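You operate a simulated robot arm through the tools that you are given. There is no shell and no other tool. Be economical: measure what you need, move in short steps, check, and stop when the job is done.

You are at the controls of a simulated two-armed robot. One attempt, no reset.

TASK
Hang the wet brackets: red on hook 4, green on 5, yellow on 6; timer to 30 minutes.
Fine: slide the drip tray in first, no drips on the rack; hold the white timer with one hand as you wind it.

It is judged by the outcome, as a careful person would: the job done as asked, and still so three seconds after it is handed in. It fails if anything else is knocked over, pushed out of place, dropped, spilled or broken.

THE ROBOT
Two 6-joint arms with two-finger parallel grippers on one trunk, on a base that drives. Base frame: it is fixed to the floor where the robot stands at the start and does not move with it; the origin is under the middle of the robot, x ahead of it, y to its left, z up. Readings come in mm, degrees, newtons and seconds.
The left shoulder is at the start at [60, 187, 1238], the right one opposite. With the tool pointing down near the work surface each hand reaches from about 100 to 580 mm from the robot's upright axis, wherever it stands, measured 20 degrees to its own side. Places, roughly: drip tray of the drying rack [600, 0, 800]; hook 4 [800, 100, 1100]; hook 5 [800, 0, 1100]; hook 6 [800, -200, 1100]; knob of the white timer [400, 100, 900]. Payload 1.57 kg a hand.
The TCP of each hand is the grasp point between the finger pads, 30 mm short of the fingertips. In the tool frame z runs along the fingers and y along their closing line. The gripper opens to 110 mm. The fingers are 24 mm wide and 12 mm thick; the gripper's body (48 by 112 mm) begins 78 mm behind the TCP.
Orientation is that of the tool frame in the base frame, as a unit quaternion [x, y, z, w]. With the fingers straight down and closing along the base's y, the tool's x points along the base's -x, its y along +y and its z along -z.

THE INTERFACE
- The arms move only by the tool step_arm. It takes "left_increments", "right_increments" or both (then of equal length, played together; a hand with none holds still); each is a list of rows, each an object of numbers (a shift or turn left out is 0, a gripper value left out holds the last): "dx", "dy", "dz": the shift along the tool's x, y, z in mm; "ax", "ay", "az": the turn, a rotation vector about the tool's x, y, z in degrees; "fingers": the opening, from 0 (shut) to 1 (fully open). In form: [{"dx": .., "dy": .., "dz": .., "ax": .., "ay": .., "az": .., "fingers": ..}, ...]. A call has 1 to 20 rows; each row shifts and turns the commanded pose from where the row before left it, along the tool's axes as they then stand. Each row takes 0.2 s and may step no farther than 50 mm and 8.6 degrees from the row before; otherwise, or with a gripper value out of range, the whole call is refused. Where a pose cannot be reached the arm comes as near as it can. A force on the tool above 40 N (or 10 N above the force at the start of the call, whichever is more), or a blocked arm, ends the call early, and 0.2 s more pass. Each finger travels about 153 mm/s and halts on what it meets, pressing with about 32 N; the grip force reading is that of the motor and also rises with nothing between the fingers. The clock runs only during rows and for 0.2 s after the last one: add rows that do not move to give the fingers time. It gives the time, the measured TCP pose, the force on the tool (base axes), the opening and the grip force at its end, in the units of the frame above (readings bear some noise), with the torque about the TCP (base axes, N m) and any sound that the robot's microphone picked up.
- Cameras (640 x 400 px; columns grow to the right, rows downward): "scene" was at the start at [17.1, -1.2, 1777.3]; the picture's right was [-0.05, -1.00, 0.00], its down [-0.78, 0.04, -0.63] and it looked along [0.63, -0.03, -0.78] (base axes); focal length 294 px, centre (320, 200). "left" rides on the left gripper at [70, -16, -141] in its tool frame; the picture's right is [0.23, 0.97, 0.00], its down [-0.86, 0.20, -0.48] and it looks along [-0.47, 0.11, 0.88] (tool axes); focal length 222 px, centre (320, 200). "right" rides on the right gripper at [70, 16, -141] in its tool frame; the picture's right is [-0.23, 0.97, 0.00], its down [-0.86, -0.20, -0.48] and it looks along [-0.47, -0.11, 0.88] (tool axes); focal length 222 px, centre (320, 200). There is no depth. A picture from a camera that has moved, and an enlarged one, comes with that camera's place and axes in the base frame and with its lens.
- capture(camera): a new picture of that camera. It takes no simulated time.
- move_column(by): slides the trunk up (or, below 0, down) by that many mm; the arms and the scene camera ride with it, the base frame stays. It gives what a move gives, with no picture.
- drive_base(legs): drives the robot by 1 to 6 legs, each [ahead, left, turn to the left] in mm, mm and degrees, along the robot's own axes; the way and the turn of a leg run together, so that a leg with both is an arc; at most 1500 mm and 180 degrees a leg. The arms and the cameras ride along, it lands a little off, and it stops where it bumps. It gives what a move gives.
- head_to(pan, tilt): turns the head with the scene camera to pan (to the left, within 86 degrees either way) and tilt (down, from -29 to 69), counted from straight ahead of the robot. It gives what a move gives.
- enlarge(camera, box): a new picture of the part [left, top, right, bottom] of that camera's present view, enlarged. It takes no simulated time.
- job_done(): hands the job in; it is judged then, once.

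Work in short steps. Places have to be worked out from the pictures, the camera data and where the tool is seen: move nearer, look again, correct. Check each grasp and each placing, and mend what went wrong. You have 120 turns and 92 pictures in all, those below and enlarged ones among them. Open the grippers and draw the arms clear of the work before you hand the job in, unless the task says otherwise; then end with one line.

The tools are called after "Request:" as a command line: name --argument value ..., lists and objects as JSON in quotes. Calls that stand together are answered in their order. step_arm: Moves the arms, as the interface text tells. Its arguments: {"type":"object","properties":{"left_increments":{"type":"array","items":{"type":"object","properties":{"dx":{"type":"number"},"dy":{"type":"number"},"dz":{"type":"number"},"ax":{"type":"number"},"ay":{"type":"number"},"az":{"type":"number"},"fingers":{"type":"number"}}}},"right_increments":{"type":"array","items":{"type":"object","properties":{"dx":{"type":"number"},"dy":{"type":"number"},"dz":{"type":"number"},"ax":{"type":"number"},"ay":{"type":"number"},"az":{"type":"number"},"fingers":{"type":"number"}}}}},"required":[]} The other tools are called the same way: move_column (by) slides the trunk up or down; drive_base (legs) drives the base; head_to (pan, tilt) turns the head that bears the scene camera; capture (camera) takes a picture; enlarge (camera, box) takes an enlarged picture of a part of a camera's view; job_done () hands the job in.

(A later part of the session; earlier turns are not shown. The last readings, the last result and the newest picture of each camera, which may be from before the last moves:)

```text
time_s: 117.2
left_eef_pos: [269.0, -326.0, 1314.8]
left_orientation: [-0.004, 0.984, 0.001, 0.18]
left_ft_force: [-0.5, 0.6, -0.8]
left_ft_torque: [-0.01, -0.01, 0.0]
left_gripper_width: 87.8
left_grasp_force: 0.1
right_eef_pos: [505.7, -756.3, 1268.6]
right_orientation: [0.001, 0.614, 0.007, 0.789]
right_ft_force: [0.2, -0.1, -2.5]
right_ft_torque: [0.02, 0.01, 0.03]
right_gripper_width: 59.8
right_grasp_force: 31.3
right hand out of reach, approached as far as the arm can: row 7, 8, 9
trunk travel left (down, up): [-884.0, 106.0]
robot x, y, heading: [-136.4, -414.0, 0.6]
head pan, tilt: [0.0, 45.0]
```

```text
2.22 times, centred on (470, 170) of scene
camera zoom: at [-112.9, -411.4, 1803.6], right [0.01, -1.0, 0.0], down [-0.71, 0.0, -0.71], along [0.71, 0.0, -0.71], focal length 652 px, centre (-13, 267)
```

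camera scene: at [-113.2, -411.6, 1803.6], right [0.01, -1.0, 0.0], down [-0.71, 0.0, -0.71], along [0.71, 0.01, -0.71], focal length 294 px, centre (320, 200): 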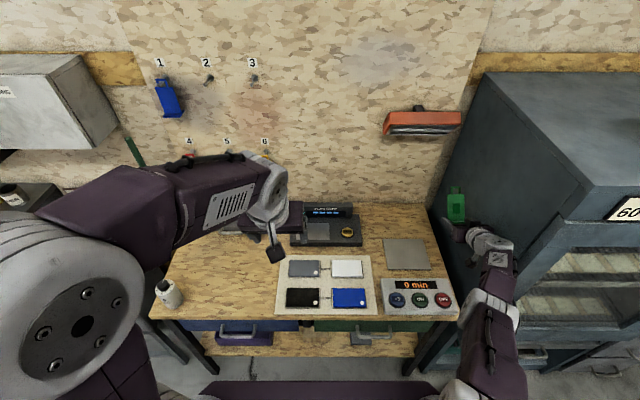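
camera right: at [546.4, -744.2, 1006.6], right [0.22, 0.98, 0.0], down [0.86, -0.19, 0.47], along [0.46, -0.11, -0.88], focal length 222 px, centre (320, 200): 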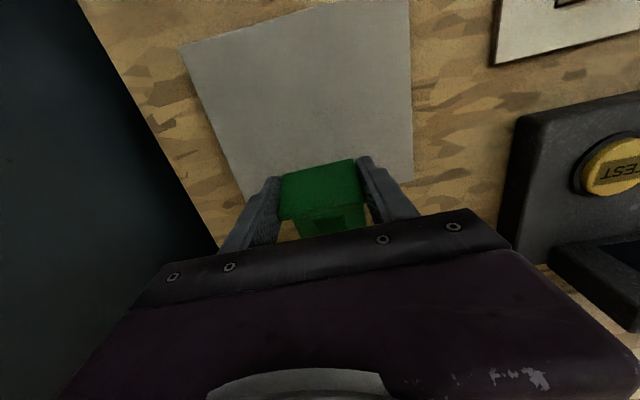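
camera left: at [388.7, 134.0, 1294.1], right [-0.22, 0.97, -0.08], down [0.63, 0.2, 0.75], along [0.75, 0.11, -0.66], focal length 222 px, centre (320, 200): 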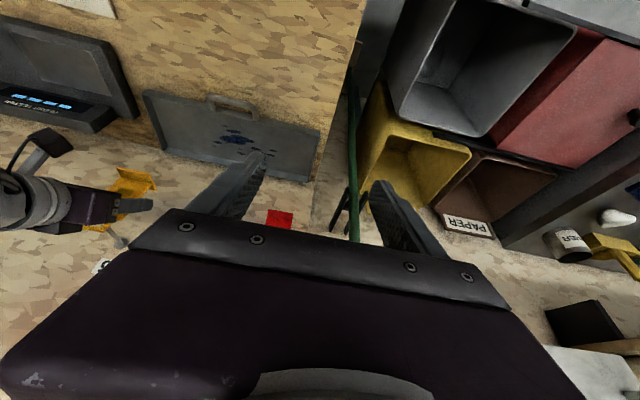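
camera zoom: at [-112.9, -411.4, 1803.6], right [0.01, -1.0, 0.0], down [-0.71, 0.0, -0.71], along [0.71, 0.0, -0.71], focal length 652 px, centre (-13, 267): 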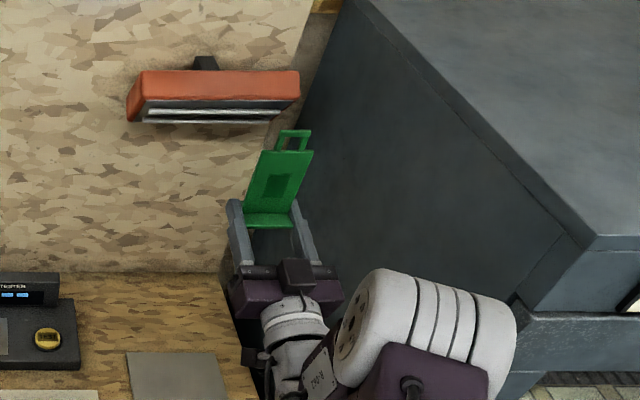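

Green is upright and held, with tool pitch +14° and the window about 111 mm above the TCP. I drive left to hook 5's side, then move the hand inward.

Request:
drive_base --legs '[[0, 482, 0]]'

Request:
step_arm --right_increments '[{"dy": 40}, {"dy": 40}, {"dy": 40}, {"dy": 40}, {"dy": 40}, {"dy": 40}, {}]' --left_increments '[{"dy": 15}, {"dy": 15}, {"dy": 15}, {"dy": 15}, {}, {}, {}]'

Request:
move_column --by -150

```text
time_s: 120.1
left_eef_pos: [267.3, 153.7, 1314.0]
left_orientation: [-0.003, 0.984, 0.002, 0.179]
left_ft_force: [-0.9, 0.2, -0.1]
left_ft_torque: [0.02, 0.0, 0.0]
left_gripper_width: 88.4
left_grasp_force: 0.1
right_eef_pos: [502.8, -277.9, 1266.8]
right_orientation: [0.002, 0.615, 0.006, 0.789]
right_ft_force: [1.1, 0.0, -3.3]
right_ft_torque: [-0.01, 0.01, 0.0]
right_gripper_width: 59.9
right_grasp_force: 32.1
trunk travel left (down, up): [-884.0, 106.0]
robot x, y, heading: [-136.0, 65.9, 0.4]
head pan, tilt: [0.0, 45.0]
```

```text
time_s: 121.7
left_eef_pos: [267.2, 214.4, 1314.9]
left_orientation: [-0.003, 0.984, 0.0, 0.181]
left_ft_force: [0.2, 0.1, 0.6]
left_ft_torque: [-0.02, -0.01, 0.01]
left_gripper_width: 87.7
left_grasp_force: 0.0
right_eef_pos: [550.3, -207.4, 1299.0]
right_orientation: [-0.009, 0.616, 0.022, 0.787]
right_ft_force: [-0.3, 0.0, -3.0]
right_ft_torque: [0.0, 0.03, 0.0]
right_gripper_width: 60.0
right_grasp_force: 32.1
right hand out of reach, approached as far as the arm can: row 1, 2, 3, 4, 5, 6
trunk travel left (down, up): [-884.0, 106.0]
robot x, y, heading: [-143.3, 66.3, 0.2]
head pan, tilt: [0.0, 45.0]
```

```text
time_s: 123.5
left_eef_pos: [268.2, 215.8, 1164.7]
left_orientation: [-0.002, 0.984, 0.0, 0.18]
left_ft_force: [-1.0, 0.6, 0.1]
left_ft_torque: [0.01, 0.01, 0.0]
left_gripper_width: 88.0
left_grasp_force: 0.2
right_eef_pos: [549.2, -207.0, 1149.7]
right_orientation: [-0.009, 0.616, 0.022, 0.787]
right_ft_force: [0.7, 0.8, -3.0]
right_ft_torque: [0.01, 0.05, -0.05]
right_gripper_width: 60.0
right_grasp_force: 32.0
trunk travel left (down, up): [-734.0, 256.0]
robot x, y, heading: [-139.6, 66.8, 0.2]
head pan, tilt: [0.0, 45.0]
```

The wrist wants a flatter forearm. I raise the hand relative to the shoulder, try moving inward there, then I'll lower the trunk to compensate.

Request:
step_arm --right_increments '[{"dx": -38, "dz": 10}, {"dx": -38, "dz": 10}, {"dx": -38, "dz": 10}, {"dx": -38, "dz": 10}, {"dy": 30}, {"dy": 30}, {"dy": 30}, {"dy": 30}, {"dy": 30}, {"dy": 20}, {}]'

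```text
time_s: 125.9
left_eef_pos: [267.4, 214.4, 1164.7]
left_orientation: [-0.002, 0.984, 0.001, 0.178]
left_ft_force: [-0.2, 0.6, -0.9]
left_ft_torque: [-0.01, 0.0, -0.01]
left_gripper_width: 88.3
left_grasp_force: 0.1
right_eef_pos: [543.1, -176.1, 1314.5]
right_orientation: [-0.018, 0.617, 0.029, 0.786]
right_ft_force: [0.8, -0.2, -3.1]
right_ft_torque: [-0.03, 0.04, 0.01]
right_gripper_width: 60.3
right_grasp_force: 32.0
right hand out of reach, approached as far as the arm can: row 5, 6, 7, 8, 9, 10
trunk travel left (down, up): [-734.0, 256.0]
robot x, y, heading: [-138.2, 66.9, 0.3]
head pan, tilt: [0.0, 45.0]
```

It can't cross here, so I'll place the base further left to keep the hand outside its shoulder plane. I also level the tool to pitch 0, since a 14° lean of the bracket is fine for hanging.

Request:
drive_base --legs '[[0, 143, 0], [110, 0, 0]]'

Request:
step_arm --right_increments '[{"ay": 7.1}, {"ay": 7.1}, {"dx": 40}, {"dx": 40}, {"dx": 40}, {}]'

```text
time_s: 128.0
left_eef_pos: [373.3, 359.7, 1165.8]
left_orientation: [-0.003, 0.983, 0.001, 0.181]
left_ft_force: [-0.4, 1.2, -0.2]
left_ft_torque: [-0.04, -0.02, 0.0]
left_gripper_width: 87.9
left_grasp_force: 0.1
right_eef_pos: [650.0, -30.8, 1315.1]
right_orientation: [-0.019, 0.617, 0.03, 0.786]
right_ft_force: [0.0, -0.6, -2.7]
right_ft_torque: [-0.02, 0.01, -0.04]
right_gripper_width: 60.0
right_grasp_force: 31.3
trunk travel left (down, up): [-734.0, 256.0]
robot x, y, heading: [-30.0, 211.2, 0.5]
head pan, tilt: [0.0, 45.0]
```

```text
time_s: 129.4
left_eef_pos: [375.5, 358.5, 1165.1]
left_orientation: [-0.003, 0.984, 0.0, 0.18]
left_ft_force: [0.6, 0.4, -0.7]
left_ft_torque: [-0.02, 0.0, 0.0]
left_gripper_width: 87.8
left_grasp_force: 0.1
right_eef_pos: [650.4, -32.1, 1192.6]
right_orientation: [-0.023, 0.709, 0.027, 0.704]
right_ft_force: [0.3, 0.8, -3.4]
right_ft_torque: [0.05, 0.04, -0.03]
right_gripper_width: 60.2
right_grasp_force: 31.7
trunk travel left (down, up): [-734.0, 256.0]
robot x, y, heading: [-32.6, 212.2, 0.5]
head pan, tilt: [0.0, 45.0]
```

Works. I fix the ~4° yaw and descend further.

Request:
step_arm --right_increments '[{"ax": 4}, {"dx": 40}, {"dx": 40}, {"dx": 40}, {}]'

```text
time_s: 130.6
left_eef_pos: [375.4, 358.3, 1163.6]
left_orientation: [-0.003, 0.984, 0.001, 0.18]
left_ft_force: [-0.9, -0.2, 0.7]
left_ft_torque: [0.02, -0.01, 0.06]
left_gripper_width: 88.2
left_grasp_force: 0.0
right_eef_pos: [665.6, -31.9, 1079.3]
right_orientation: [-0.018, 0.71, 0.035, 0.703]
right_ft_force: [0.7, 0.4, -3.5]
right_ft_torque: [0.0, 0.08, 0.0]
right_gripper_width: 59.8
right_grasp_force: 31.8
right hand out of reach, approached as far as the arm can: row 1, 3, 4
trunk travel left (down, up): [-734.0, 256.0]
robot x, y, heading: [-29.6, 213.1, 0.3]
head pan, tilt: [0.0, 45.0]
```

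Yaw of 4° is harmless. I use the trunk for the remaining descent, then drive ahead 80 mm to just before the peg tip.

Request:
move_column --by -88

Request:
drive_base --legs '[[72, 0, 0]]'

Request:
enlarge --camera "scene" --box '[330, 40, 490, 160]'

```text
time_s: 131.8
left_eef_pos: [374.5, 358.5, 1077.3]
left_orientation: [-0.003, 0.984, 0.001, 0.18]
left_ft_force: [-0.3, 1.0, -0.4]
left_ft_torque: [-0.03, -0.06, 0.0]
left_gripper_width: 87.9
left_grasp_force: 0.0
right_eef_pos: [664.8, -33.6, 991.5]
right_orientation: [-0.017, 0.71, 0.035, 0.703]
right_ft_force: [0.4, -0.5, -3.6]
right_ft_torque: [0.02, 0.07, -0.02]
right_gripper_width: 60.0
right_grasp_force: 31.8
trunk travel left (down, up): [-646.0, 344.0]
robot x, y, heading: [-34.7, 213.0, 0.4]
head pan, tilt: [0.0, 45.0]
```

```text
time_s: 132.8
left_eef_pos: [446.0, 359.9, 1076.5]
left_orientation: [-0.002, 0.984, 0.0, 0.179]
left_ft_force: [-0.7, -0.7, -0.1]
left_ft_torque: [0.0, 0.01, 0.02]
left_gripper_width: 88.3
left_grasp_force: 0.2
right_eef_pos: [737.1, -34.1, 990.6]
right_orientation: [-0.016, 0.71, 0.033, 0.703]
right_ft_force: [-0.4, -0.6, -3.4]
right_ft_torque: [0.02, 0.03, 0.02]
right_gripper_width: 59.7
right_grasp_force: 31.8
trunk travel left (down, up): [-646.0, 344.0]
robot x, y, heading: [40.1, 208.5, 0.2]
head pan, tilt: [0.0, 45.0]
```

```text
3.33 times, centred on (410, 100) of scene
camera zoom: at [63.3, 214.2, 1565.6], right [0.01, -1.0, 0.0], down [-0.71, 0.0, -0.71], along [0.71, 0.0, -0.71], focal length 979 px, centre (20, 533)
```

zoom: 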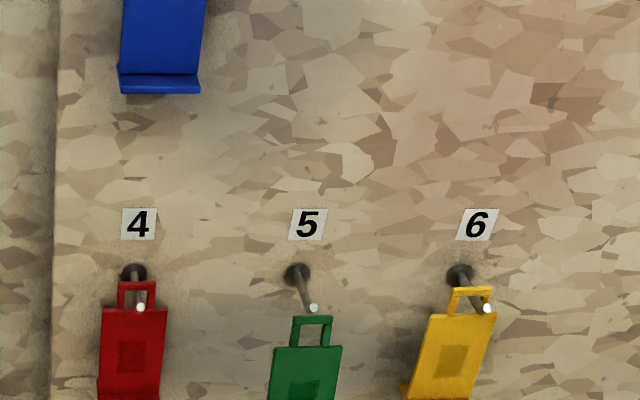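

Red and yellow hang well. Green's window centre is near [774,−30,1094] and the tip near [802,−37,1104]. I shift −7 in y, +4 in z and 16 mm ahead, and look again.

Request:
step_arm --right_increments '[{"dx": -4, "dy": -7}, {"dz": 8}, {"dz": 8}, {}]'

Request:
enlarge --camera "scene" --box '[370, 80, 450, 160]'

```text
time_s: 133.8
left_eef_pos: [445.3, 358.6, 1076.8]
left_orientation: [-0.003, 0.983, 0.0, 0.181]
left_ft_force: [0.9, 0.8, 0.7]
left_ft_torque: [0.0, 0.0, 0.0]
left_gripper_width: 87.9
left_grasp_force: 0.0
right_eef_pos: [752.1, -37.1, 995.3]
right_orientation: [-0.017, 0.71, 0.034, 0.703]
right_ft_force: [-0.4, 0.6, -2.4]
right_ft_torque: [0.0, 0.05, 0.05]
right_gripper_width: 60.2
right_grasp_force: 32.0
trunk travel left (down, up): [-646.0, 344.0]
robot x, y, heading: [40.4, 210.2, 0.3]
head pan, tilt: [0.0, 45.0]
```

```text
5.00 times, centred on (410, 120) of scene
camera zoom: at [62.6, 214.1, 1565.6], right [0.01, -1.0, 0.0], down [-0.71, 0.0, -0.71], along [0.71, 0.0, -0.71], focal length 1468 px, centre (-130, 600)
```

zoom: 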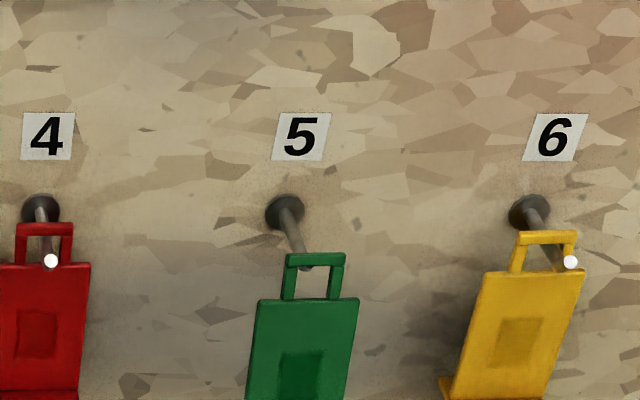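

Aligned within 1 mm. I insert 25 mm in small steps.

Request:
step_arm --right_increments '[{"dz": 8, "dy": -0.5}, {"dz": 8, "dy": -0.5}, {"dz": 9, "dy": -0.5}, {}]'

Request:
enlarge --camera "scene" --box '[370, 80, 450, 160]'

```text
time_s: 134.8
left_eef_pos: [447.4, 358.8, 1077.0]
left_orientation: [-0.003, 0.984, 0.0, 0.18]
left_ft_force: [0.0, 0.0, -0.6]
left_ft_torque: [-0.01, 0.01, 0.01]
left_gripper_width: 87.5
left_grasp_force: 0.1
right_eef_pos: [776.4, -37.2, 995.5]
right_orientation: [-0.017, 0.71, 0.034, 0.703]
right_ft_force: [-0.7, -0.7, -3.3]
right_ft_torque: [-0.03, 0.04, 0.02]
right_gripper_width: 60.2
right_grasp_force: 31.7
trunk travel left (down, up): [-646.0, 344.0]
robot x, y, heading: [41.0, 211.9, 0.4]
head pan, tilt: [0.0, 45.0]
```

```text
5.00 times, centred on (410, 120) of scene
camera zoom: at [63.2, 214.1, 1565.6], right [0.01, -1.0, 0.0], down [-0.71, 0.0, -0.71], along [0.71, 0.0, -0.71], focal length 1468 px, centre (-130, 600)
```

zoom: 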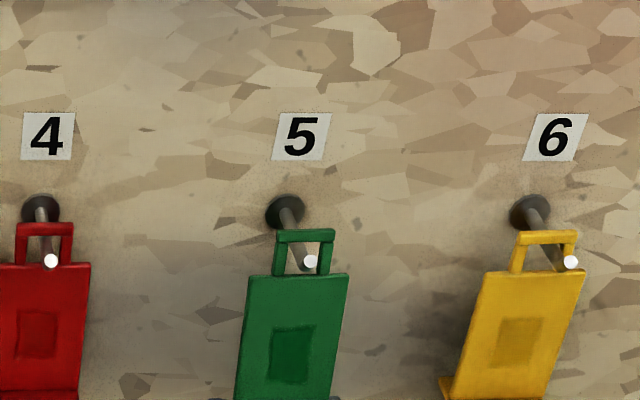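

The tip is through the window and free. I go 18 mm deeper, then lower until the peg carries it.

Request:
step_arm --right_increments '[{"dz": 9, "dy": -0.6}, {"dz": 9, "dy": -0.6}, {}]'

Request:
step_arm --right_increments '[{"dx": 2}, {"dx": 2}, {}]'

Request:
step_arm --right_increments '[{"dx": 2}, {}]'

```text
time_s: 135.6
left_eef_pos: [445.9, 358.9, 1076.1]
left_orientation: [-0.002, 0.984, 0.0, 0.18]
left_ft_force: [0.3, -0.9, 0.1]
left_ft_torque: [-0.02, 0.02, 0.02]
left_gripper_width: 87.9
left_grasp_force: 0.0
right_eef_pos: [796.1, -37.5, 995.8]
right_orientation: [-0.016, 0.71, 0.033, 0.703]
right_ft_force: [0.2, 0.1, -2.8]
right_ft_torque: [-0.02, 0.06, 0.0]
right_gripper_width: 59.9
right_grasp_force: 32.0
trunk travel left (down, up): [-646.0, 344.0]
robot x, y, heading: [39.5, 212.3, 0.5]
head pan, tilt: [0.0, 45.0]
```

```text
time_s: 136.4
left_eef_pos: [447.5, 358.5, 1076.9]
left_orientation: [-0.003, 0.984, 0.0, 0.18]
left_ft_force: [0.3, -0.5, 0.1]
left_ft_torque: [0.0, 0.0, 0.02]
left_gripper_width: 87.8
left_grasp_force: 0.1
right_eef_pos: [795.6, -37.1, 990.3]
right_orientation: [-0.016, 0.71, 0.034, 0.703]
right_ft_force: [0.2, -1.8, -2.6]
right_ft_torque: [-0.02, 0.04, 0.0]
right_gripper_width: 59.8
right_grasp_force: 32.2
trunk travel left (down, up): [-646.0, 344.0]
robot x, y, heading: [37.9, 215.3, 0.5]
head pan, tilt: [0.0, 45.0]
```

```text
time_s: 137.0
left_eef_pos: [445.2, 358.9, 1076.9]
left_orientation: [-0.002, 0.984, 0.001, 0.18]
left_ft_force: [-0.6, 0.4, -0.5]
left_ft_torque: [0.01, 0.02, 0.0]
left_gripper_width: 87.9
left_grasp_force: 0.0
right_eef_pos: [795.3, -38.0, 989.5]
right_orientation: [-0.016, 0.71, 0.033, 0.703]
right_ft_force: [0.7, -0.6, -2.1]
right_ft_torque: [-0.03, 0.07, -0.02]
right_gripper_width: 59.8
right_grasp_force: 32.1
trunk travel left (down, up): [-646.0, 344.0]
robot x, y, heading: [39.5, 210.1, 0.3]
head pan, tilt: [0.0, 45.0]
```

Request:
step_arm --right_increments '[{"dx": 1.5}, {}]'

Request:
step_arm --right_increments '[{"dx": 1.5}, {}]'

```text
time_s: 137.6
left_eef_pos: [445.3, 359.4, 1077.9]
left_orientation: [-0.003, 0.984, 0.0, 0.18]
left_ft_force: [-0.4, 0.2, 0.0]
left_ft_torque: [0.0, 0.0, 0.01]
left_gripper_width: 87.9
left_grasp_force: 0.1
right_eef_pos: [795.2, -37.7, 987.6]
right_orientation: [-0.017, 0.71, 0.035, 0.703]
right_ft_force: [0.8, -0.3, -2.7]
right_ft_torque: [-0.02, 0.07, 0.0]
right_gripper_width: 59.9
right_grasp_force: 32.0
trunk travel left (down, up): [-646.0, 344.0]
robot x, y, heading: [37.9, 210.8, 0.3]
head pan, tilt: [0.0, 45.0]
```

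```text
time_s: 138.2
left_eef_pos: [445.7, 358.6, 1077.7]
left_orientation: [-0.004, 0.984, 0.001, 0.181]
left_ft_force: [0.3, 0.3, -0.5]
left_ft_torque: [0.01, 0.02, 0.01]
left_gripper_width: 87.9
left_grasp_force: 0.1
right_eef_pos: [795.5, -38.3, 987.0]
right_orientation: [-0.017, 0.709, 0.034, 0.704]
right_ft_force: [3.0, -0.8, 3.8]
right_ft_torque: [0.01, 0.05, -0.05]
right_gripper_width: 59.6
right_grasp_force: 32.2
trunk travel left (down, up): [-646.0, 344.0]
robot x, y, heading: [38.1, 209.9, 0.4]
head pan, tilt: [0.0, 45.0]
```

The peg now carries the weight. I release.

Request:
step_arm --right_increments '[{"fingers": 0.6}, {"fingers": 0.8}, {}, {}]'

Request:
step_arm --right_increments '[{"dz": -15}, {"dz": -25}, {"dz": -40}, {"dz": -40}, {}]'

Request:
enlarge --camera "scene" --box '[340, 60, 500, 180]'

```text
time_s: 139.2
left_eef_pos: [445.6, 359.4, 1077.1]
left_orientation: [-0.003, 0.984, 0.001, 0.18]
left_ft_force: [-0.5, 0.4, 0.7]
left_ft_torque: [0.0, 0.01, 0.0]
left_gripper_width: 88.0
left_grasp_force: 0.1
right_eef_pos: [794.7, -38.5, 985.6]
right_orientation: [-0.016, 0.71, 0.034, 0.703]
right_ft_force: [-0.5, 0.5, -0.1]
right_ft_torque: [0.0, -0.02, 0.04]
right_gripper_width: 87.9
right_grasp_force: 0.1
trunk travel left (down, up): [-646.0, 344.0]
robot x, y, heading: [39.7, 214.4, 0.4]
head pan, tilt: [0.0, 45.0]
```

```text
time_s: 140.4
left_eef_pos: [446.3, 359.0, 1076.9]
left_orientation: [-0.002, 0.984, 0.0, 0.179]
left_ft_force: [-0.3, 0.1, 0.3]
left_ft_torque: [0.0, 0.02, -0.04]
left_gripper_width: 87.8
left_grasp_force: 0.0
right_eef_pos: [687.9, -57.2, 994.7]
right_orientation: [-0.015, 0.711, 0.042, 0.702]
right_ft_force: [0.5, -0.3, 0.3]
right_ft_torque: [0.01, 0.02, -0.03]
right_gripper_width: 88.0
right_grasp_force: 0.1
right hand out of reach, approached as far as the arm can: row 4
trunk travel left (down, up): [-646.0, 344.0]
robot x, y, heading: [39.2, 215.1, 0.4]
head pan, tilt: [0.0, 45.0]
```

```text
3.33 times, centred on (420, 120) of scene
camera zoom: at [63.4, 214.8, 1565.6], right [0.01, -1.0, 0.0], down [-0.71, 0.0, -0.71], along [0.71, 0.0, -0.71], focal length 979 px, centre (-13, 467)
```

zoom: 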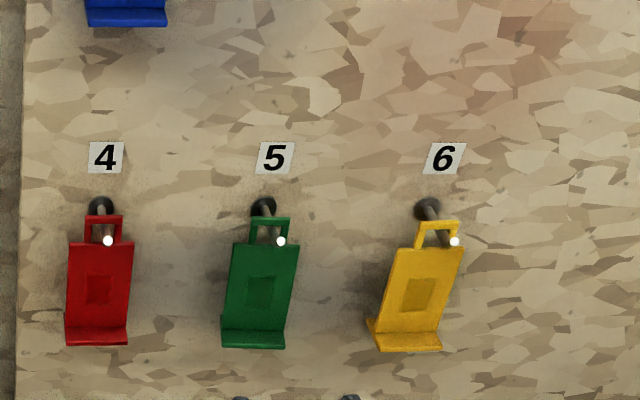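

All three brackets hang properly on 4, 5 and 6. Now the timer, centred about [380,112], body top z≈890, knob top ≈915; pointer at 0 on the far side, 30 toward me, so 180° clockwise from above. I back the base off and reposition both hands.

Request:
move_column --by 100

Request:
drive_base --legs '[[-189, 0, 0], [0, -68, 0]]'

Request:
step_arm --right_increments '[{"ay": 8.2, "dx": -5.8, "dz": -16}, {"ay": 8.2, "dx": -3, "dz": -16.5}, {"ay": 8.2, "dx": -1.2, "dz": -17}, {"ay": 8.2, "dx": 1, "dz": -17}, {"ay": 8.2, "dx": 3.5, "dz": -16.6}, {"ay": 8.2, "dx": 6, "dz": -16}, {"ay": 8.2, "dx": 7.9, "dz": -15}, {"ay": 8.2, "dx": 10, "dz": -13.5}, {"ay": 8.2, "dx": 11.8, "dz": -12.2}, {"ay": 8.2, "dx": 13.5, "dz": -10}, {"ay": 8.0, "dx": 14.7, "dz": -8.5}, {}]'

```text
time_s: 141.8
left_eef_pos: [445.6, 360.0, 1178.2]
left_orientation: [-0.002, 0.984, 0.0, 0.179]
left_ft_force: [-0.9, 0.3, 0.3]
left_ft_torque: [0.0, 0.02, -0.02]
left_gripper_width: 88.0
left_grasp_force: 0.0
right_eef_pos: [687.0, -57.3, 1093.6]
right_orientation: [-0.015, 0.711, 0.043, 0.702]
right_ft_force: [1.1, -0.2, 0.0]
right_ft_torque: [-0.01, 0.03, 0.04]
right_gripper_width: 87.9
right_grasp_force: 0.1
trunk travel left (down, up): [-746.0, 244.0]
robot x, y, heading: [40.6, 210.2, 0.6]
head pan, tilt: [0.0, 45.0]
```

```text
time_s: 143.9
left_eef_pos: [257.0, 295.6, 1176.5]
left_orientation: [-0.003, 0.984, 0.0, 0.18]
left_ft_force: [-0.2, 0.4, -0.4]
left_ft_torque: [-0.02, 0.01, 0.0]
left_gripper_width: 87.8
left_grasp_force: 0.1
right_eef_pos: [498.4, -122.6, 1094.2]
right_orientation: [-0.015, 0.711, 0.043, 0.701]
right_ft_force: [0.4, 0.0, 0.1]
right_ft_torque: [-0.03, 0.0, -0.04]
right_gripper_width: 87.8
right_grasp_force: 0.0
trunk travel left (down, up): [-746.0, 244.0]
robot x, y, heading: [-148.0, 143.8, 0.2]
head pan, tilt: [0.0, 45.0]
```

```text
time_s: 146.5
left_eef_pos: [256.8, 291.7, 1176.6]
left_orientation: [-0.003, 0.984, 0.0, 0.18]
left_ft_force: [0.0, -0.2, -0.4]
left_ft_torque: [0.02, 0.0, -0.01]
left_gripper_width: 88.0
left_grasp_force: 0.1
right_eef_pos: [327.5, -140.5, 1162.3]
right_orientation: [-0.04, 0.999, 0.02, -0.008]
right_ft_force: [0.1, 0.2, 0.4]
right_ft_torque: [-0.02, -0.01, 0.0]
right_gripper_width: 87.9
right_grasp_force: 0.1
trunk travel left (down, up): [-746.0, 244.0]
robot x, y, heading: [-149.3, 143.4, 0.2]
head pan, tilt: [0.0, 45.0]
```

I straighten the right tool and pre-rotate it −90° for the winding stroke, and bring the left hand tilted in front of the timer.

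Request:
step_arm --left_increments '[{"dx": 5.9, "dy": -30, "dz": 29.3, "fingers": 1.0}, {"dx": 5.9, "dy": -30, "dz": 29.3}, {"dx": 5.9, "dy": -30, "dz": 29.3}, {"dx": 5.9, "dy": -30, "dz": 29.3}, {"dx": 5.9, "dy": -30, "dz": 29.3}, {"dx": 5.9, "dy": -30, "dz": 29.3}, {"ay": -7.4}, {"ay": -7.4}, {"ay": -7.4}, {"ay": -7.4}, {}, {}]' --right_increments '[{"ax": 2.3, "ay": -0.9, "az": 4.6}, {"az": -8.2}, {"az": -8.2}, {"az": -8.2}, {"az": -8.2}, {"az": -8.2}, {"az": -8.2}, {"az": -8.2}, {"az": -8.2}, {"az": -8.2}, {"az": -8.2}, {"az": -8.0}]'

Request:
capture --camera "left"

```text
time_s: 149.1
left_eef_pos: [287.1, 111.0, 1000.5]
left_orientation: [-0.003, 0.905, 0.001, 0.425]
left_ft_force: [-0.6, 0.0, -0.8]
left_ft_torque: [0.01, 0.0, 0.0]
left_gripper_width: 110.0
left_grasp_force: 0.0
right_eef_pos: [326.6, -140.4, 1161.2]
right_orientation: [0.709, -0.706, 0.001, 0.0]
right_ft_force: [-1.0, 0.2, -0.5]
right_ft_torque: [0.02, 0.01, -0.03]
right_gripper_width: 88.2
right_grasp_force: 0.1
trunk travel left (down, up): [-746.0, 244.0]
robot x, y, heading: [-146.9, 145.0, 0.2]
head pan, tilt: [0.0, 45.0]
```

```text
9 pictures are left
camera left: at [134.0, 93.6, 1036.2], right [-0.15, 0.97, -0.17], down [0.18, 0.2, 0.96], along [0.97, 0.12, -0.2], focal length 222 px, centre (320, 200)
```

left: 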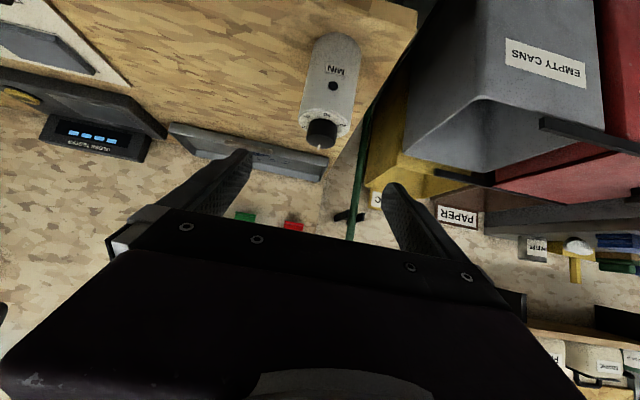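

The timer is confirmed near [378,110]. I advance the left hand halfway and check for drift.

Request:
step_arm --left_increments '[{"dx": 10.3, "dz": 28.1}, {"dx": 10.3, "dz": 28.1}, {"dx": 10.3, "dz": 28.1}]'

```text
time_s: 149.9
left_eef_pos: [337.0, 105.9, 924.6]
left_orientation: [-0.002, 0.906, 0.005, 0.424]
left_ft_force: [0.3, 0.7, 0.6]
left_ft_torque: [0.0, -0.01, 0.0]
left_gripper_width: 110.0
left_grasp_force: 0.1
left hand out of reach, approached as far as the arm can: row 2
right_eef_pos: [326.7, -140.7, 1161.9]
right_orientation: [0.708, -0.706, 0.0, 0.0]
right_ft_force: [0.8, 0.8, 1.0]
right_ft_torque: [0.0, 0.03, -0.01]
right_gripper_width: 88.1
right_grasp_force: 0.1
trunk travel left (down, up): [-746.0, 244.0]
robot x, y, heading: [-146.6, 145.9, 0.4]
head pan, tilt: [0.0, 45.0]
```

Only a small drift. I continue to the grasp position.

Request:
step_arm --left_increments '[{"dx": 8, "dy": 1.5, "dz": 27.5}, {"dx": 12, "dy": 1.5, "dz": 27.5}, {"dx": 14, "dy": 1.4, "dz": 27.5}, {}]'

```text
time_s: 150.9
left_eef_pos: [377.6, 113.1, 847.0]
left_orientation: [-0.002, 0.905, 0.002, 0.425]
left_ft_force: [0.1, 0.4, -0.3]
left_ft_torque: [-0.01, 0.0, 0.01]
left_gripper_width: 110.1
left_grasp_force: 0.1
right_eef_pos: [326.3, -141.9, 1160.5]
right_orientation: [0.708, -0.706, 0.0, -0.001]
right_ft_force: [0.6, -0.6, -0.3]
right_ft_torque: [-0.03, 0.01, 0.02]
right_gripper_width: 88.0
right_grasp_force: 0.0
trunk travel left (down, up): [-746.0, 244.0]
robot x, y, heading: [-148.2, 141.5, 0.5]
head pan, tilt: [0.0, 45.0]
```

I close the left hand on the timer body.

Request:
step_arm --left_increments '[{"fingers": 0.75}, {"fingers": 0.6}, {"fingers": 0.4}, {}, {}]'

Request:
head_to --pan 5 --tilt 58

Request:
enlarge --camera "scene" --box '[270, 120, 430, 240]'

```text
time_s: 152.1
left_eef_pos: [376.6, 112.4, 846.8]
left_orientation: [-0.003, 0.905, 0.002, 0.425]
left_ft_force: [0.7, 1.3, 1.2]
left_ft_torque: [-0.05, -0.01, 0.0]
left_gripper_width: 61.1
left_grasp_force: 32.1
right_eef_pos: [326.2, -142.1, 1161.3]
right_orientation: [0.708, -0.706, 0.002, -0.001]
right_ft_force: [0.3, 0.0, 1.2]
right_ft_torque: [-0.01, -0.01, -0.02]
right_gripper_width: 88.1
right_grasp_force: 0.1
trunk travel left (down, up): [-746.0, 244.0]
robot x, y, heading: [-147.8, 140.0, 0.4]
head pan, tilt: [0.0, 45.0]
```

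```text
time_s: 152.9
left_eef_pos: [376.8, 113.4, 846.1]
left_orientation: [-0.003, 0.905, 0.002, 0.425]
left_ft_force: [-0.5, 0.7, 0.4]
left_ft_torque: [-0.02, -0.03, 0.0]
left_gripper_width: 61.3
left_grasp_force: 32.3
right_eef_pos: [327.2, -141.2, 1161.7]
right_orientation: [0.708, -0.706, 0.001, -0.001]
right_ft_force: [0.4, 0.8, -0.2]
right_ft_torque: [0.0, -0.05, -0.02]
right_gripper_width: 87.7
right_grasp_force: 0.0
trunk travel left (down, up): [-746.0, 244.0]
robot x, y, heading: [-148.4, 143.7, 0.7]
head pan, tilt: [5.0, 58.0]
```

```text
3.33 times, centred on (350, 180) of scene
camera zoom: at [-138.3, 151.9, 1648.6], right [0.09, -1.0, 0.0], down [-0.84, -0.08, -0.53], along [0.53, 0.05, -0.85], focal length 979 px, centre (220, 267)
```

zoom: 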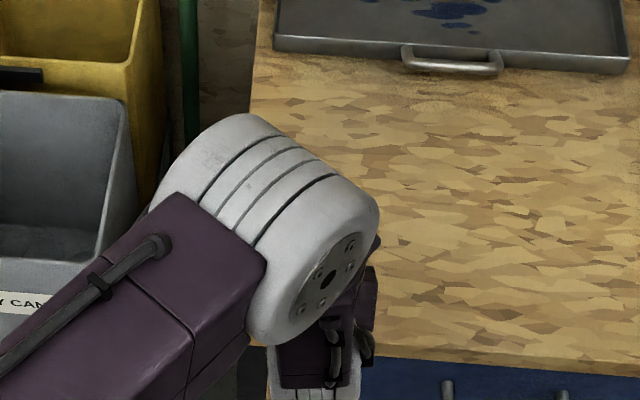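

The body is held (61 mm), centred at about [377,113]. The left arm is over the −x side, so I want the right hand's camera facing +x while winding. I rotate the right tool a further −110° up here to see whether the wrist allows it.

Request:
step_arm --right_increments '[{"az": -8.5, "fingers": 0.5}, {"az": -8.5}, {"az": -8.5}, {"az": -8.5}, {"az": -8.5}, {"az": -8.5}, {"az": -8.5}, {"az": -8.5}, {"az": -8.5}, {"az": -8.5}, {"az": -8.5}, {"az": -8.5}, {"az": -8}, {}]'

```text
time_s: 155.9
left_eef_pos: [377.2, 112.2, 846.8]
left_orientation: [-0.003, 0.905, 0.002, 0.425]
left_ft_force: [-0.1, 0.1, 0.4]
left_ft_torque: [-0.03, -0.01, 0.01]
left_gripper_width: 61.1
left_grasp_force: 31.9
right_eef_pos: [274.8, 114.4, 1137.5]
right_orientation: [0.987, 0.16, 0.007, 0.016]
right_ft_force: [-0.2, -0.5, -0.2]
right_ft_torque: [0.02, -0.03, -0.01]
right_gripper_width: 54.9
right_grasp_force: 0.2
right hand out of reach, approached as far as the arm can: row 9, 10, 11, 12, 13
trunk travel left (down, up): [-746.0, 244.0]
robot x, y, heading: [-147.6, 141.9, 0.0]
head pan, tilt: [5.0, 58.0]
```

The wrist limit made the hand wander toward the left arm. I undo it now: move away (−y) while rotating back.

Request:
step_arm --right_increments '[{"dx": -12, "dy": 38}, {"dx": -12, "dy": 38}, {"dx": -12, "dy": 38, "az": 8.5}, {"dx": -12, "dy": 38, "az": 8.5}, {"az": 8.5}, {"az": 8.5}, {"az": 8.5}, {"az": 8.5}, {"az": 8.5}, {}]'

```text
time_s: 158.1
left_eef_pos: [377.0, 113.6, 846.7]
left_orientation: [-0.003, 0.905, 0.002, 0.425]
left_ft_force: [-0.4, -1.0, 0.1]
left_ft_torque: [-0.08, -0.01, -0.01]
left_gripper_width: 61.1
left_grasp_force: 31.8
right_eef_pos: [239.4, 29.0, 1130.6]
right_orientation: [0.941, -0.339, 0.001, -0.001]
right_ft_force: [-0.5, 0.0, 0.6]
right_ft_torque: [0.01, 0.01, 0.0]
right_gripper_width: 54.9
right_grasp_force: 0.1
right hand out of reach, approached as far as the arm can: row 1, 2
trunk travel left (down, up): [-746.0, 244.0]
robot x, y, heading: [-146.6, 143.0, 0.3]
head pan, tilt: [5.0, 58.0]
```

At −140° and clear. I route around the left arm: out, forward, then in over the knob at z ≈1130.

Request:
step_arm --right_increments '[{"dx": 32, "dy": 38}, {"dx": 35.3, "dy": -29.7}, {"dx": 35.3, "dy": -29.7}, {"dx": 35.3, "dy": -29.7}, {"dx": -28.7, "dy": -34.3}, {"dx": -28.7, "dy": -34.3}, {}]'

Request:
capture --camera "right"

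```text
time_s: 159.7
left_eef_pos: [377.1, 113.6, 847.3]
left_orientation: [-0.003, 0.905, 0.003, 0.425]
left_ft_force: [0.6, 0.0, 0.9]
left_ft_torque: [-0.03, -0.03, -0.01]
left_gripper_width: 61.1
left_grasp_force: 32.2
right_eef_pos: [378.0, 71.4, 1130.1]
right_orientation: [0.941, -0.337, 0.002, 0.0]
right_ft_force: [0.5, -0.7, 0.0]
right_ft_torque: [0.06, -0.03, 0.0]
right_gripper_width: 54.9
right_grasp_force: 0.1
trunk travel left (down, up): [-746.0, 244.0]
robot x, y, heading: [-147.9, 143.7, 0.5]
head pan, tilt: [5.0, 58.0]
```

```text
7 pictures are left
camera right: at [418.7, 12.8, 1271.4], right [-0.79, -0.61, 0.0], down [-0.53, 0.7, 0.48], along [-0.29, 0.38, -0.88], focal length 222 px, centre (320, 200)
```

right: 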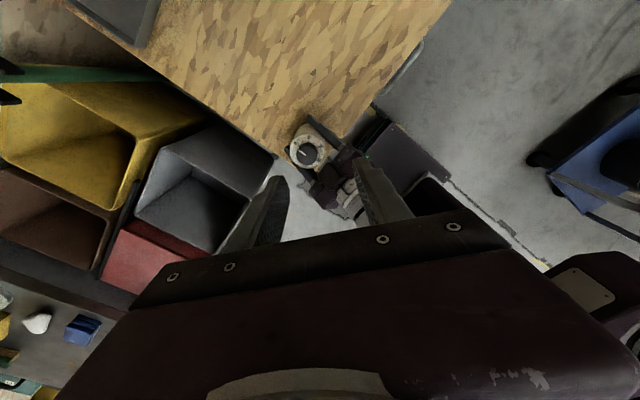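

The knob is visible near [373,111]. I move over it and descend to z 962, so tips are above the knob, and check.

Request:
step_arm --right_increments '[{"dx": -28.8, "dy": -28}, {"dz": 40}, {"dz": 40}, {"dz": 40}, {"dz": 45}, {}]'

Request:
enlarge --camera "right" --box '[200, 80, 440, 240]'

```text
time_s: 161.1
left_eef_pos: [377.2, 112.9, 847.2]
left_orientation: [-0.004, 0.905, 0.003, 0.425]
left_ft_force: [1.0, 0.0, 0.0]
left_ft_torque: [-0.03, -0.02, 0.04]
left_gripper_width: 61.2
left_grasp_force: 32.2
right_eef_pos: [372.3, 110.0, 965.1]
right_orientation: [0.942, -0.337, 0.001, -0.001]
right_ft_force: [0.1, -0.3, -0.4]
right_ft_torque: [0.01, -0.01, 0.01]
right_gripper_width: 55.0
right_grasp_force: 0.2
trunk travel left (down, up): [-746.0, 244.0]
robot x, y, heading: [-151.6, 147.2, 0.5]
head pan, tilt: [5.0, 58.0]
```

```text
2.50 times, centred on (320, 160) of right
camera zoom: at [415.0, 53.8, 1105.9], right [-0.79, -0.61, 0.0], down [-0.53, 0.7, 0.48], along [-0.29, 0.38, -0.88], focal length 555 px, centre (320, 300)
```

zoom: 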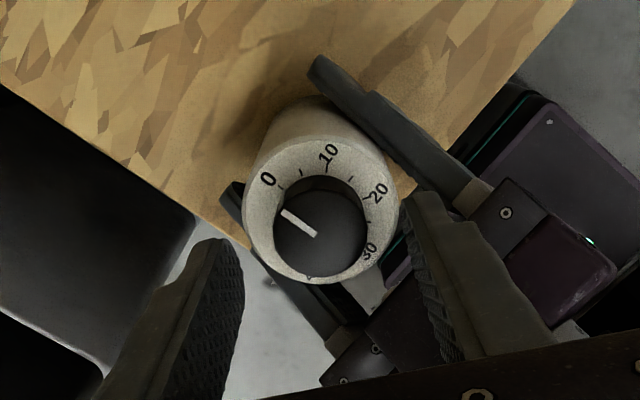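

The picture is clear: pointer at 0, dial clockwise, 30 opposite. Knob centre is ~[370,113]. I narrow the fingers to 46 mm, correct the centre, descend and grip.

Request:
step_arm --right_increments '[{"dx": -3.9, "dy": -1.0, "fingers": 0.42}, {"dz": 12}, {"dz": 12}, {"dz": 10}, {}]'

Request:
step_arm --right_increments '[{"fingers": 0.3}, {"fingers": 0.15}, {}, {}]'

```text
time_s: 162.3
left_eef_pos: [376.9, 113.0, 846.9]
left_orientation: [-0.003, 0.905, 0.002, 0.425]
left_ft_force: [-0.2, 0.5, 1.1]
left_ft_torque: [-0.02, 0.02, -0.01]
left_gripper_width: 60.9
left_grasp_force: 32.7
right_eef_pos: [371.8, 114.7, 931.5]
right_orientation: [0.941, -0.338, 0.001, -0.001]
right_ft_force: [0.8, -0.3, 0.5]
right_ft_torque: [0.02, -0.02, 0.0]
right_gripper_width: 46.3
right_grasp_force: 0.0
trunk travel left (down, up): [-746.0, 244.0]
robot x, y, heading: [-145.9, 143.0, 0.3]
head pan, tilt: [5.0, 58.0]
```

```text
time_s: 163.3
left_eef_pos: [377.8, 113.7, 846.4]
left_orientation: [-0.003, 0.905, 0.002, 0.425]
left_ft_force: [4.0, 5.7, 0.5]
left_ft_torque: [-0.68, 0.37, -0.04]
left_gripper_width: 61.1
left_grasp_force: 32.2
right_eef_pos: [370.7, 112.9, 931.7]
right_orientation: [0.942, -0.337, 0.0, 0.0]
right_ft_force: [-4.9, -5.0, 1.2]
right_ft_torque: [0.17, 0.04, -0.03]
right_gripper_width: 32.5
right_grasp_force: 31.8
trunk travel left (down, up): [-746.0, 244.0]
robot x, y, heading: [-148.7, 142.9, 0.3]
head pan, tilt: [5.0, 58.0]
```

Knob gripped (32.5 mm). I relieve the side force by 1 mm and wind 45° first.

Request:
step_arm --right_increments '[{"dy": 1.0}, {"az": 7.5}, {"az": 7.5}, {"az": 7.5}, {"az": 7.5}, {"az": 7.5}, {"az": 7.5}]'

```text
time_s: 164.9
left_eef_pos: [378.1, 113.3, 846.3]
left_orientation: [-0.003, 0.905, 0.003, 0.425]
left_ft_force: [-8.2, 7.4, 12.3]
left_ft_torque: [0.29, 0.01, -0.07]
left_gripper_width: 61.2
left_grasp_force: 32.9
right_eef_pos: [371.7, 113.8, 932.4]
right_orientation: [0.74, -0.673, 0.002, 0.0]
right_ft_force: [7.5, -8.1, -10.8]
right_ft_torque: [-0.99, -0.63, 0.01]
right_gripper_width: 32.2
right_grasp_force: 32.4
trunk travel left (down, up): [-746.0, 244.0]
robot x, y, heading: [-149.1, 141.2, 0.5]
head pan, tilt: [5.0, 58.0]
```

Winding works; side force shows a slight axis offset. I correct ~1 mm and continue 45°.

Request:
step_arm --right_increments '[{"dx": 1.1, "dy": -0.9, "dz": 0.8}, {"az": 7.5}, {"az": 7.5}, {"az": 7.5}, {"az": 7.5}, {"az": 7.5}, {"az": 7.5}, {}]'

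```text
time_s: 166.7
left_eef_pos: [377.4, 112.6, 847.0]
left_orientation: [-0.003, 0.905, 0.003, 0.425]
left_ft_force: [8.7, -6.9, -10.8]
left_ft_torque: [0.56, 0.23, 0.05]
left_gripper_width: 61.1
left_grasp_force: 31.7
right_eef_pos: [374.1, 112.7, 932.2]
right_orientation: [-0.427, 0.904, 0.0, 0.001]
right_ft_force: [-8.3, 6.8, 11.7]
right_ft_torque: [0.09, 0.4, -0.02]
right_gripper_width: 32.8
right_grasp_force: 31.7
trunk travel left (down, up): [-746.0, 244.0]
robot x, y, heading: [-152.0, 143.9, 0.3]
head pan, tilt: [5.0, 58.0]
```

90° done. I open, lift, and take a look before the return stroke.

Request:
step_arm --right_increments '[{"fingers": 0.42, "dy": 0.8}, {}, {"dz": -15}, {"dz": -20}, {}]'

Request:
enlarge --camera "right" --box '[200, 80, 440, 240]'

```text
time_s: 167.9
left_eef_pos: [375.7, 113.6, 846.7]
left_orientation: [-0.004, 0.905, 0.003, 0.426]
left_ft_force: [-4.5, 1.5, -0.2]
left_ft_torque: [-0.53, -0.49, -0.15]
left_gripper_width: 61.1
left_grasp_force: 32.0
right_eef_pos: [370.6, 112.9, 965.6]
right_orientation: [-0.428, 0.904, 0.0, 0.0]
right_ft_force: [2.9, -2.7, 4.4]
right_ft_torque: [-0.02, 0.07, 0.05]
right_gripper_width: 42.4
right_grasp_force: 0.1
trunk travel left (down, up): [-746.0, 244.0]
robot x, y, heading: [-147.1, 143.8, 0.1]
head pan, tilt: [5.0, 58.0]
```

```text
2.50 times, centred on (320, 160) of right
camera zoom: at [311.8, 69.6, 1107.7], right [-0.61, 0.79, 0.0], down [0.7, 0.53, 0.48], along [0.38, 0.29, -0.88], focal length 555 px, centre (320, 300)
```

zoom: 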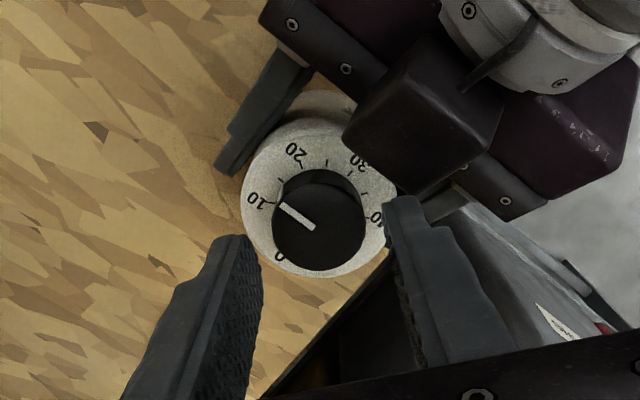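

The pointer is at ~14–15 min. There's light contact between the hands at this angle, so I rotate back to about −147° and will use a shorter stroke range. The gap should free up.

Request:
step_arm --right_increments '[{"az": -8}, {"az": -8}, {"az": -8}, {"az": -8}, {"az": -8}, {"az": -8}, {"az": -8}, {"az": -8}, {"az": -8}, {"az": -8}, {"az": -8}, {"az": -8}, {}]'

```text
time_s: 170.7
left_eef_pos: [376.6, 113.4, 846.6]
left_orientation: [-0.003, 0.906, 0.002, 0.424]
left_ft_force: [0.9, 0.3, 0.1]
left_ft_torque: [-0.01, -0.02, -0.02]
left_gripper_width: 61.0
left_grasp_force: 31.8
right_eef_pos: [371.4, 112.0, 966.5]
right_orientation: [0.958, -0.287, 0.001, 0.0]
right_ft_force: [1.0, 0.0, -0.4]
right_ft_torque: [0.02, -0.02, -0.02]
right_gripper_width: 46.3
right_grasp_force: 0.0
trunk travel left (down, up): [-746.0, 244.0]
robot x, y, heading: [-145.8, 143.1, 0.5]
head pan, tilt: [5.0, 58.0]
```

Free and at −147°. I descend, grip and wind 67° (to about −80°).

Request:
step_arm --right_increments '[{"dz": 12}, {"dz": 12}, {"dz": 10}, {}, {"fingers": 0.3}, {"fingers": 0.15}, {}, {}]'

Request:
step_arm --right_increments '[{"az": 7.5}, {"az": 7.5}, {"az": 7.5}, {"az": 7.5}, {"az": 7.5}]'

```text
time_s: 172.5
left_eef_pos: [376.2, 112.1, 846.8]
left_orientation: [-0.002, 0.905, 0.003, 0.425]
left_ft_force: [-5.6, -3.4, 1.4]
left_ft_torque: [0.35, -0.16, 0.01]
left_gripper_width: 60.8
left_grasp_force: 32.3
right_eef_pos: [371.6, 112.8, 932.2]
right_orientation: [0.958, -0.288, 0.002, 0.0]
right_ft_force: [6.1, 3.5, -0.9]
right_ft_torque: [-0.01, -0.29, -0.01]
right_gripper_width: 32.5
right_grasp_force: 32.1
trunk travel left (down, up): [-746.0, 244.0]
robot x, y, heading: [-147.3, 143.4, 0.5]
head pan, tilt: [5.0, 58.0]
```

```text
time_s: 173.7
left_eef_pos: [376.7, 112.1, 847.7]
left_orientation: [-0.003, 0.905, 0.002, 0.425]
left_ft_force: [-11.3, -4.8, 4.4]
left_ft_torque: [0.05, -0.88, -0.07]
left_gripper_width: 61.3
left_grasp_force: 32.0
right_eef_pos: [370.8, 112.2, 932.4]
right_orientation: [0.814, -0.581, 0.001, 0.0]
right_ft_force: [11.9, 4.3, -4.0]
right_ft_torque: [0.34, -0.13, 0.06]
right_gripper_width: 32.5
right_grasp_force: 31.8
trunk travel left (down, up): [-746.0, 244.0]
robot x, y, heading: [-150.5, 141.7, 0.3]
head pan, tilt: [5.0, 58.0]
```

Request:
step_arm --right_increments '[{"dy": -1.2}, {"az": 7.5}, {"az": 7.5}, {"az": 7.5}, {"az": 7.5}, {}]'

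Request:
step_arm --right_increments '[{"fingers": 0.42}, {}, {"dz": -15}, {"dz": -20}, {}]'

Request:
enlarge --camera "right" --box '[200, 80, 440, 240]'

```text
time_s: 175.1
left_eef_pos: [377.0, 112.8, 846.1]
left_orientation: [-0.003, 0.905, 0.002, 0.425]
left_ft_force: [5.9, -1.5, -8.4]
left_ft_torque: [0.45, 0.22, 0.01]
left_gripper_width: 60.8
left_grasp_force: 31.8
right_eef_pos: [373.4, 112.8, 931.5]
right_orientation: [-0.636, 0.771, -0.001, 0.0]
right_ft_force: [-5.4, 2.9, 9.9]
right_ft_torque: [-0.23, 0.19, 0.01]
right_gripper_width: 32.3
right_grasp_force: 31.9
trunk travel left (down, up): [-746.0, 244.0]
robot x, y, heading: [-146.6, 142.8, 0.4]
head pan, tilt: [5.0, 58.0]
```

```text
time_s: 176.3
left_eef_pos: [377.4, 113.5, 845.6]
left_orientation: [-0.003, 0.906, 0.003, 0.423]
left_ft_force: [-2.1, 0.0, -2.5]
left_ft_torque: [-0.06, -0.24, -0.03]
left_gripper_width: 60.9
left_grasp_force: 31.9
right_eef_pos: [372.3, 113.6, 966.9]
right_orientation: [-0.637, 0.771, 0.0, 0.0]
right_ft_force: [0.5, -0.1, 3.0]
right_ft_torque: [-0.06, 0.05, 0.02]
right_gripper_width: 44.7
right_grasp_force: 0.0
trunk travel left (down, up): [-746.0, 244.0]
robot x, y, heading: [-147.5, 145.2, 0.6]
head pan, tilt: [5.0, 58.0]
```

```text
2.50 times, centred on (320, 160) of right
camera zoom: at [341.4, 47.7, 1109.0], right [-0.91, 0.41, 0.0], down [0.36, 0.8, 0.48], along [0.2, 0.44, -0.88], focal length 555 px, centre (320, 300)
```

zoom: 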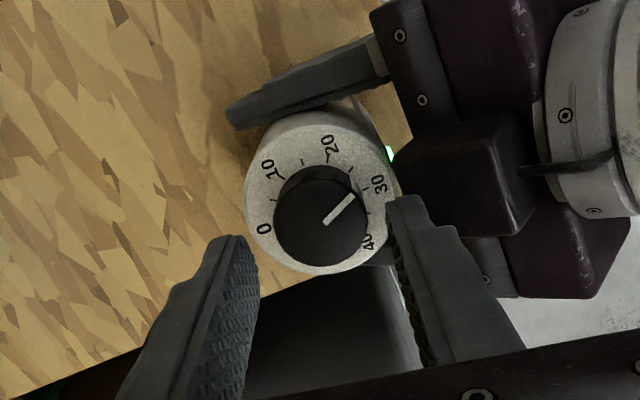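

The pointer reads ≈25.5 min (155°); ~26° remain. I rotate back, regrip and finish, then check.

Request:
step_arm --right_increments '[{"az": -8}, {"az": -8}, {"az": -8}, {"az": -8}, {"az": -8}, {"az": -8}, {"az": -8}, {"dz": 12}, {"dz": 12}, {"dz": 10}, {}, {"fingers": 0.3}, {"fingers": 0.15}, {}, {}]'

Request:
step_arm --right_increments '[{"az": 6.6}, {"az": 6.6}, {"az": 6.6}, {"az": 6.6}, {}]'

Request:
step_arm --right_increments '[{"fingers": 0.42}, {}, {"dz": -15}, {"dz": -20}, {}]'

Request:
enlarge --camera "right" --box '[260, 100, 380, 200]'

```text
time_s: 179.5
left_eef_pos: [377.8, 113.3, 845.6]
left_orientation: [-0.003, 0.905, 0.002, 0.426]
left_ft_force: [-7.1, 7.7, 2.4]
left_ft_torque: [-0.15, -0.53, -0.07]
left_gripper_width: 61.2
left_grasp_force: 31.8
right_eef_pos: [373.5, 113.3, 931.7]
right_orientation: [0.924, -0.382, 0.0, 0.0]
right_ft_force: [7.7, -7.7, -2.4]
right_ft_torque: [-0.46, -0.11, 0.0]
right_gripper_width: 32.5
right_grasp_force: 31.8
trunk travel left (down, up): [-746.0, 244.0]
robot x, y, heading: [-145.7, 142.2, 0.7]
head pan, tilt: [5.0, 58.0]
```

```text
time_s: 180.7
left_eef_pos: [376.8, 112.9, 847.6]
left_orientation: [-0.002, 0.905, 0.002, 0.426]
left_ft_force: [-3.5, 7.7, 5.7]
left_ft_torque: [-0.54, 0.11, 0.03]
left_gripper_width: 61.0
left_grasp_force: 31.6
right_eef_pos: [373.2, 112.9, 933.1]
right_orientation: [0.811, -0.585, 0.0, -0.001]
right_ft_force: [2.6, -7.2, -4.8]
right_ft_torque: [-0.07, -0.32, -0.05]
right_gripper_width: 32.2
right_grasp_force: 32.3
trunk travel left (down, up): [-746.0, 244.0]
robot x, y, heading: [-152.0, 148.1, 0.4]
head pan, tilt: [5.0, 58.0]
```

```text
time_s: 181.4
left_eef_pos: [378.2, 111.3, 850.4]
left_orientation: [-0.002, 0.903, 0.001, 0.43]
left_ft_force: [-11.5, -1.1, 4.8]
left_ft_torque: [0.12, -0.79, 0.07]
left_gripper_width: 60.8
left_grasp_force: 31.8
right_eef_pos: [375.0, 112.9, 937.5]
right_orientation: [0.812, -0.584, 0.004, -0.002]
right_ft_force: [11.2, 0.7, -6.9]
right_ft_torque: [0.01, -0.12, -0.06]
right_gripper_width: 37.1
right_grasp_force: 0.1
trunk travel left (down, up): [-746.0, 244.0]
robot x, y, heading: [-144.8, 142.6, 0.6]
head pan, tilt: [5.0, 58.0]
stopped in row 3 (left hand): the force on the tool passed its limit (the readings are from after the stop); the commanded pose is now the measured one
```

```text
4.00 times, centred on (320, 150) of right
camera zoom: at [379.0, 41.1, 1078.5], right [-1.0, -0.1, -0.01], down [-0.09, 0.87, 0.48], along [-0.04, 0.48, -0.88], focal length 888 px, centre (320, 400)
```

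zoom: 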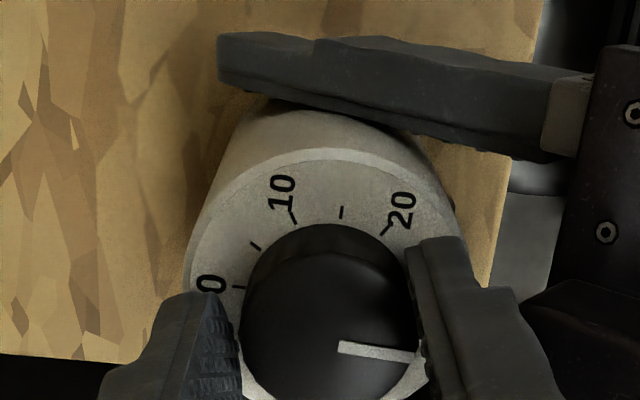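

The pointer reads 180° = 30 min. The opening finger is blocked by the left gripper, so I shift the right hand +x 4 mm to free it, let it open, and settle the timer back down 3.5 mm.

Request:
step_arm --right_increments '[{"dx": 0.6, "dy": -1.9}, {"dx": 0.7, "dy": -1.9}, {}, {}]'

```text
time_s: 182.4
left_eef_pos: [378.4, 111.8, 849.8]
left_orientation: [-0.003, 0.903, 0.0, 0.429]
left_ft_force: [-4.1, -5.0, -1.3]
left_ft_torque: [0.35, -0.41, 0.16]
left_gripper_width: 61.1
left_grasp_force: 32.2
right_eef_pos: [377.6, 111.9, 937.4]
right_orientation: [0.813, -0.583, 0.003, -0.001]
right_ft_force: [3.5, 5.0, 0.7]
right_ft_torque: [-0.04, 0.01, -0.18]
right_gripper_width: 41.3
right_grasp_force: 0.1
trunk travel left (down, up): [-746.0, 244.0]
robot x, y, heading: [-149.8, 143.5, 0.6]
head pan, tilt: [5.0, 58.0]
```

I set a 39 mm opening centred on the knob so neither finger touches anything, then check forces.

Request:
step_arm --right_increments '[{"fingers": 0.36}, {"dx": -0.6, "dy": 1.8}, {"dx": -0.6, "dy": 1.8}, {}]'

```text
time_s: 183.4
left_eef_pos: [378.0, 112.3, 851.2]
left_orientation: [-0.004, 0.903, 0.002, 0.429]
left_ft_force: [-8.7, 8.6, 1.7]
left_ft_torque: [-0.68, -0.63, -0.28]
left_gripper_width: 61.0
left_grasp_force: 31.8
right_eef_pos: [375.1, 112.5, 937.5]
right_orientation: [0.812, -0.584, 0.004, 0.0]
right_ft_force: [8.9, -6.9, -4.4]
right_ft_torque: [-0.04, -0.1, 0.25]
right_gripper_width: 34.6
right_grasp_force: 0.0
trunk travel left (down, up): [-746.0, 244.0]
robot x, y, heading: [-146.9, 142.2, 0.5]
head pan, tilt: [5.0, 58.0]
```

The −x finger is trapped between knob and left gripper. I lower both hands together ~4 mm so the timer rests on the bench, with winding finished.

Request:
step_arm --right_increments '[{"dz": 1.5}, {"dz": 1.5}, {"dz": 1}, {}]' --left_increments '[{"dx": 1.2, "dz": 1.0}, {"dx": 1.2, "dz": 1.0}, {"dx": 0.8, "dz": 0.6}, {}]'

```text
time_s: 184.4
left_eef_pos: [380.3, 111.1, 846.5]
left_orientation: [-0.003, 0.903, 0.001, 0.43]
left_ft_force: [-5.9, 8.4, 4.5]
left_ft_torque: [-0.56, -0.7, -0.18]
left_gripper_width: 61.1
left_grasp_force: 32.1
right_eef_pos: [374.1, 112.2, 933.1]
right_orientation: [0.813, -0.583, 0.003, -0.003]
right_ft_force: [8.8, -7.2, 5.2]
right_ft_torque: [-0.02, 0.15, 0.19]
right_gripper_width: 33.9
right_grasp_force: 0.0
trunk travel left (down, up): [-746.0, 244.0]
robot x, y, heading: [-148.5, 142.6, 0.3]
head pan, tilt: [5.0, 58.0]
```

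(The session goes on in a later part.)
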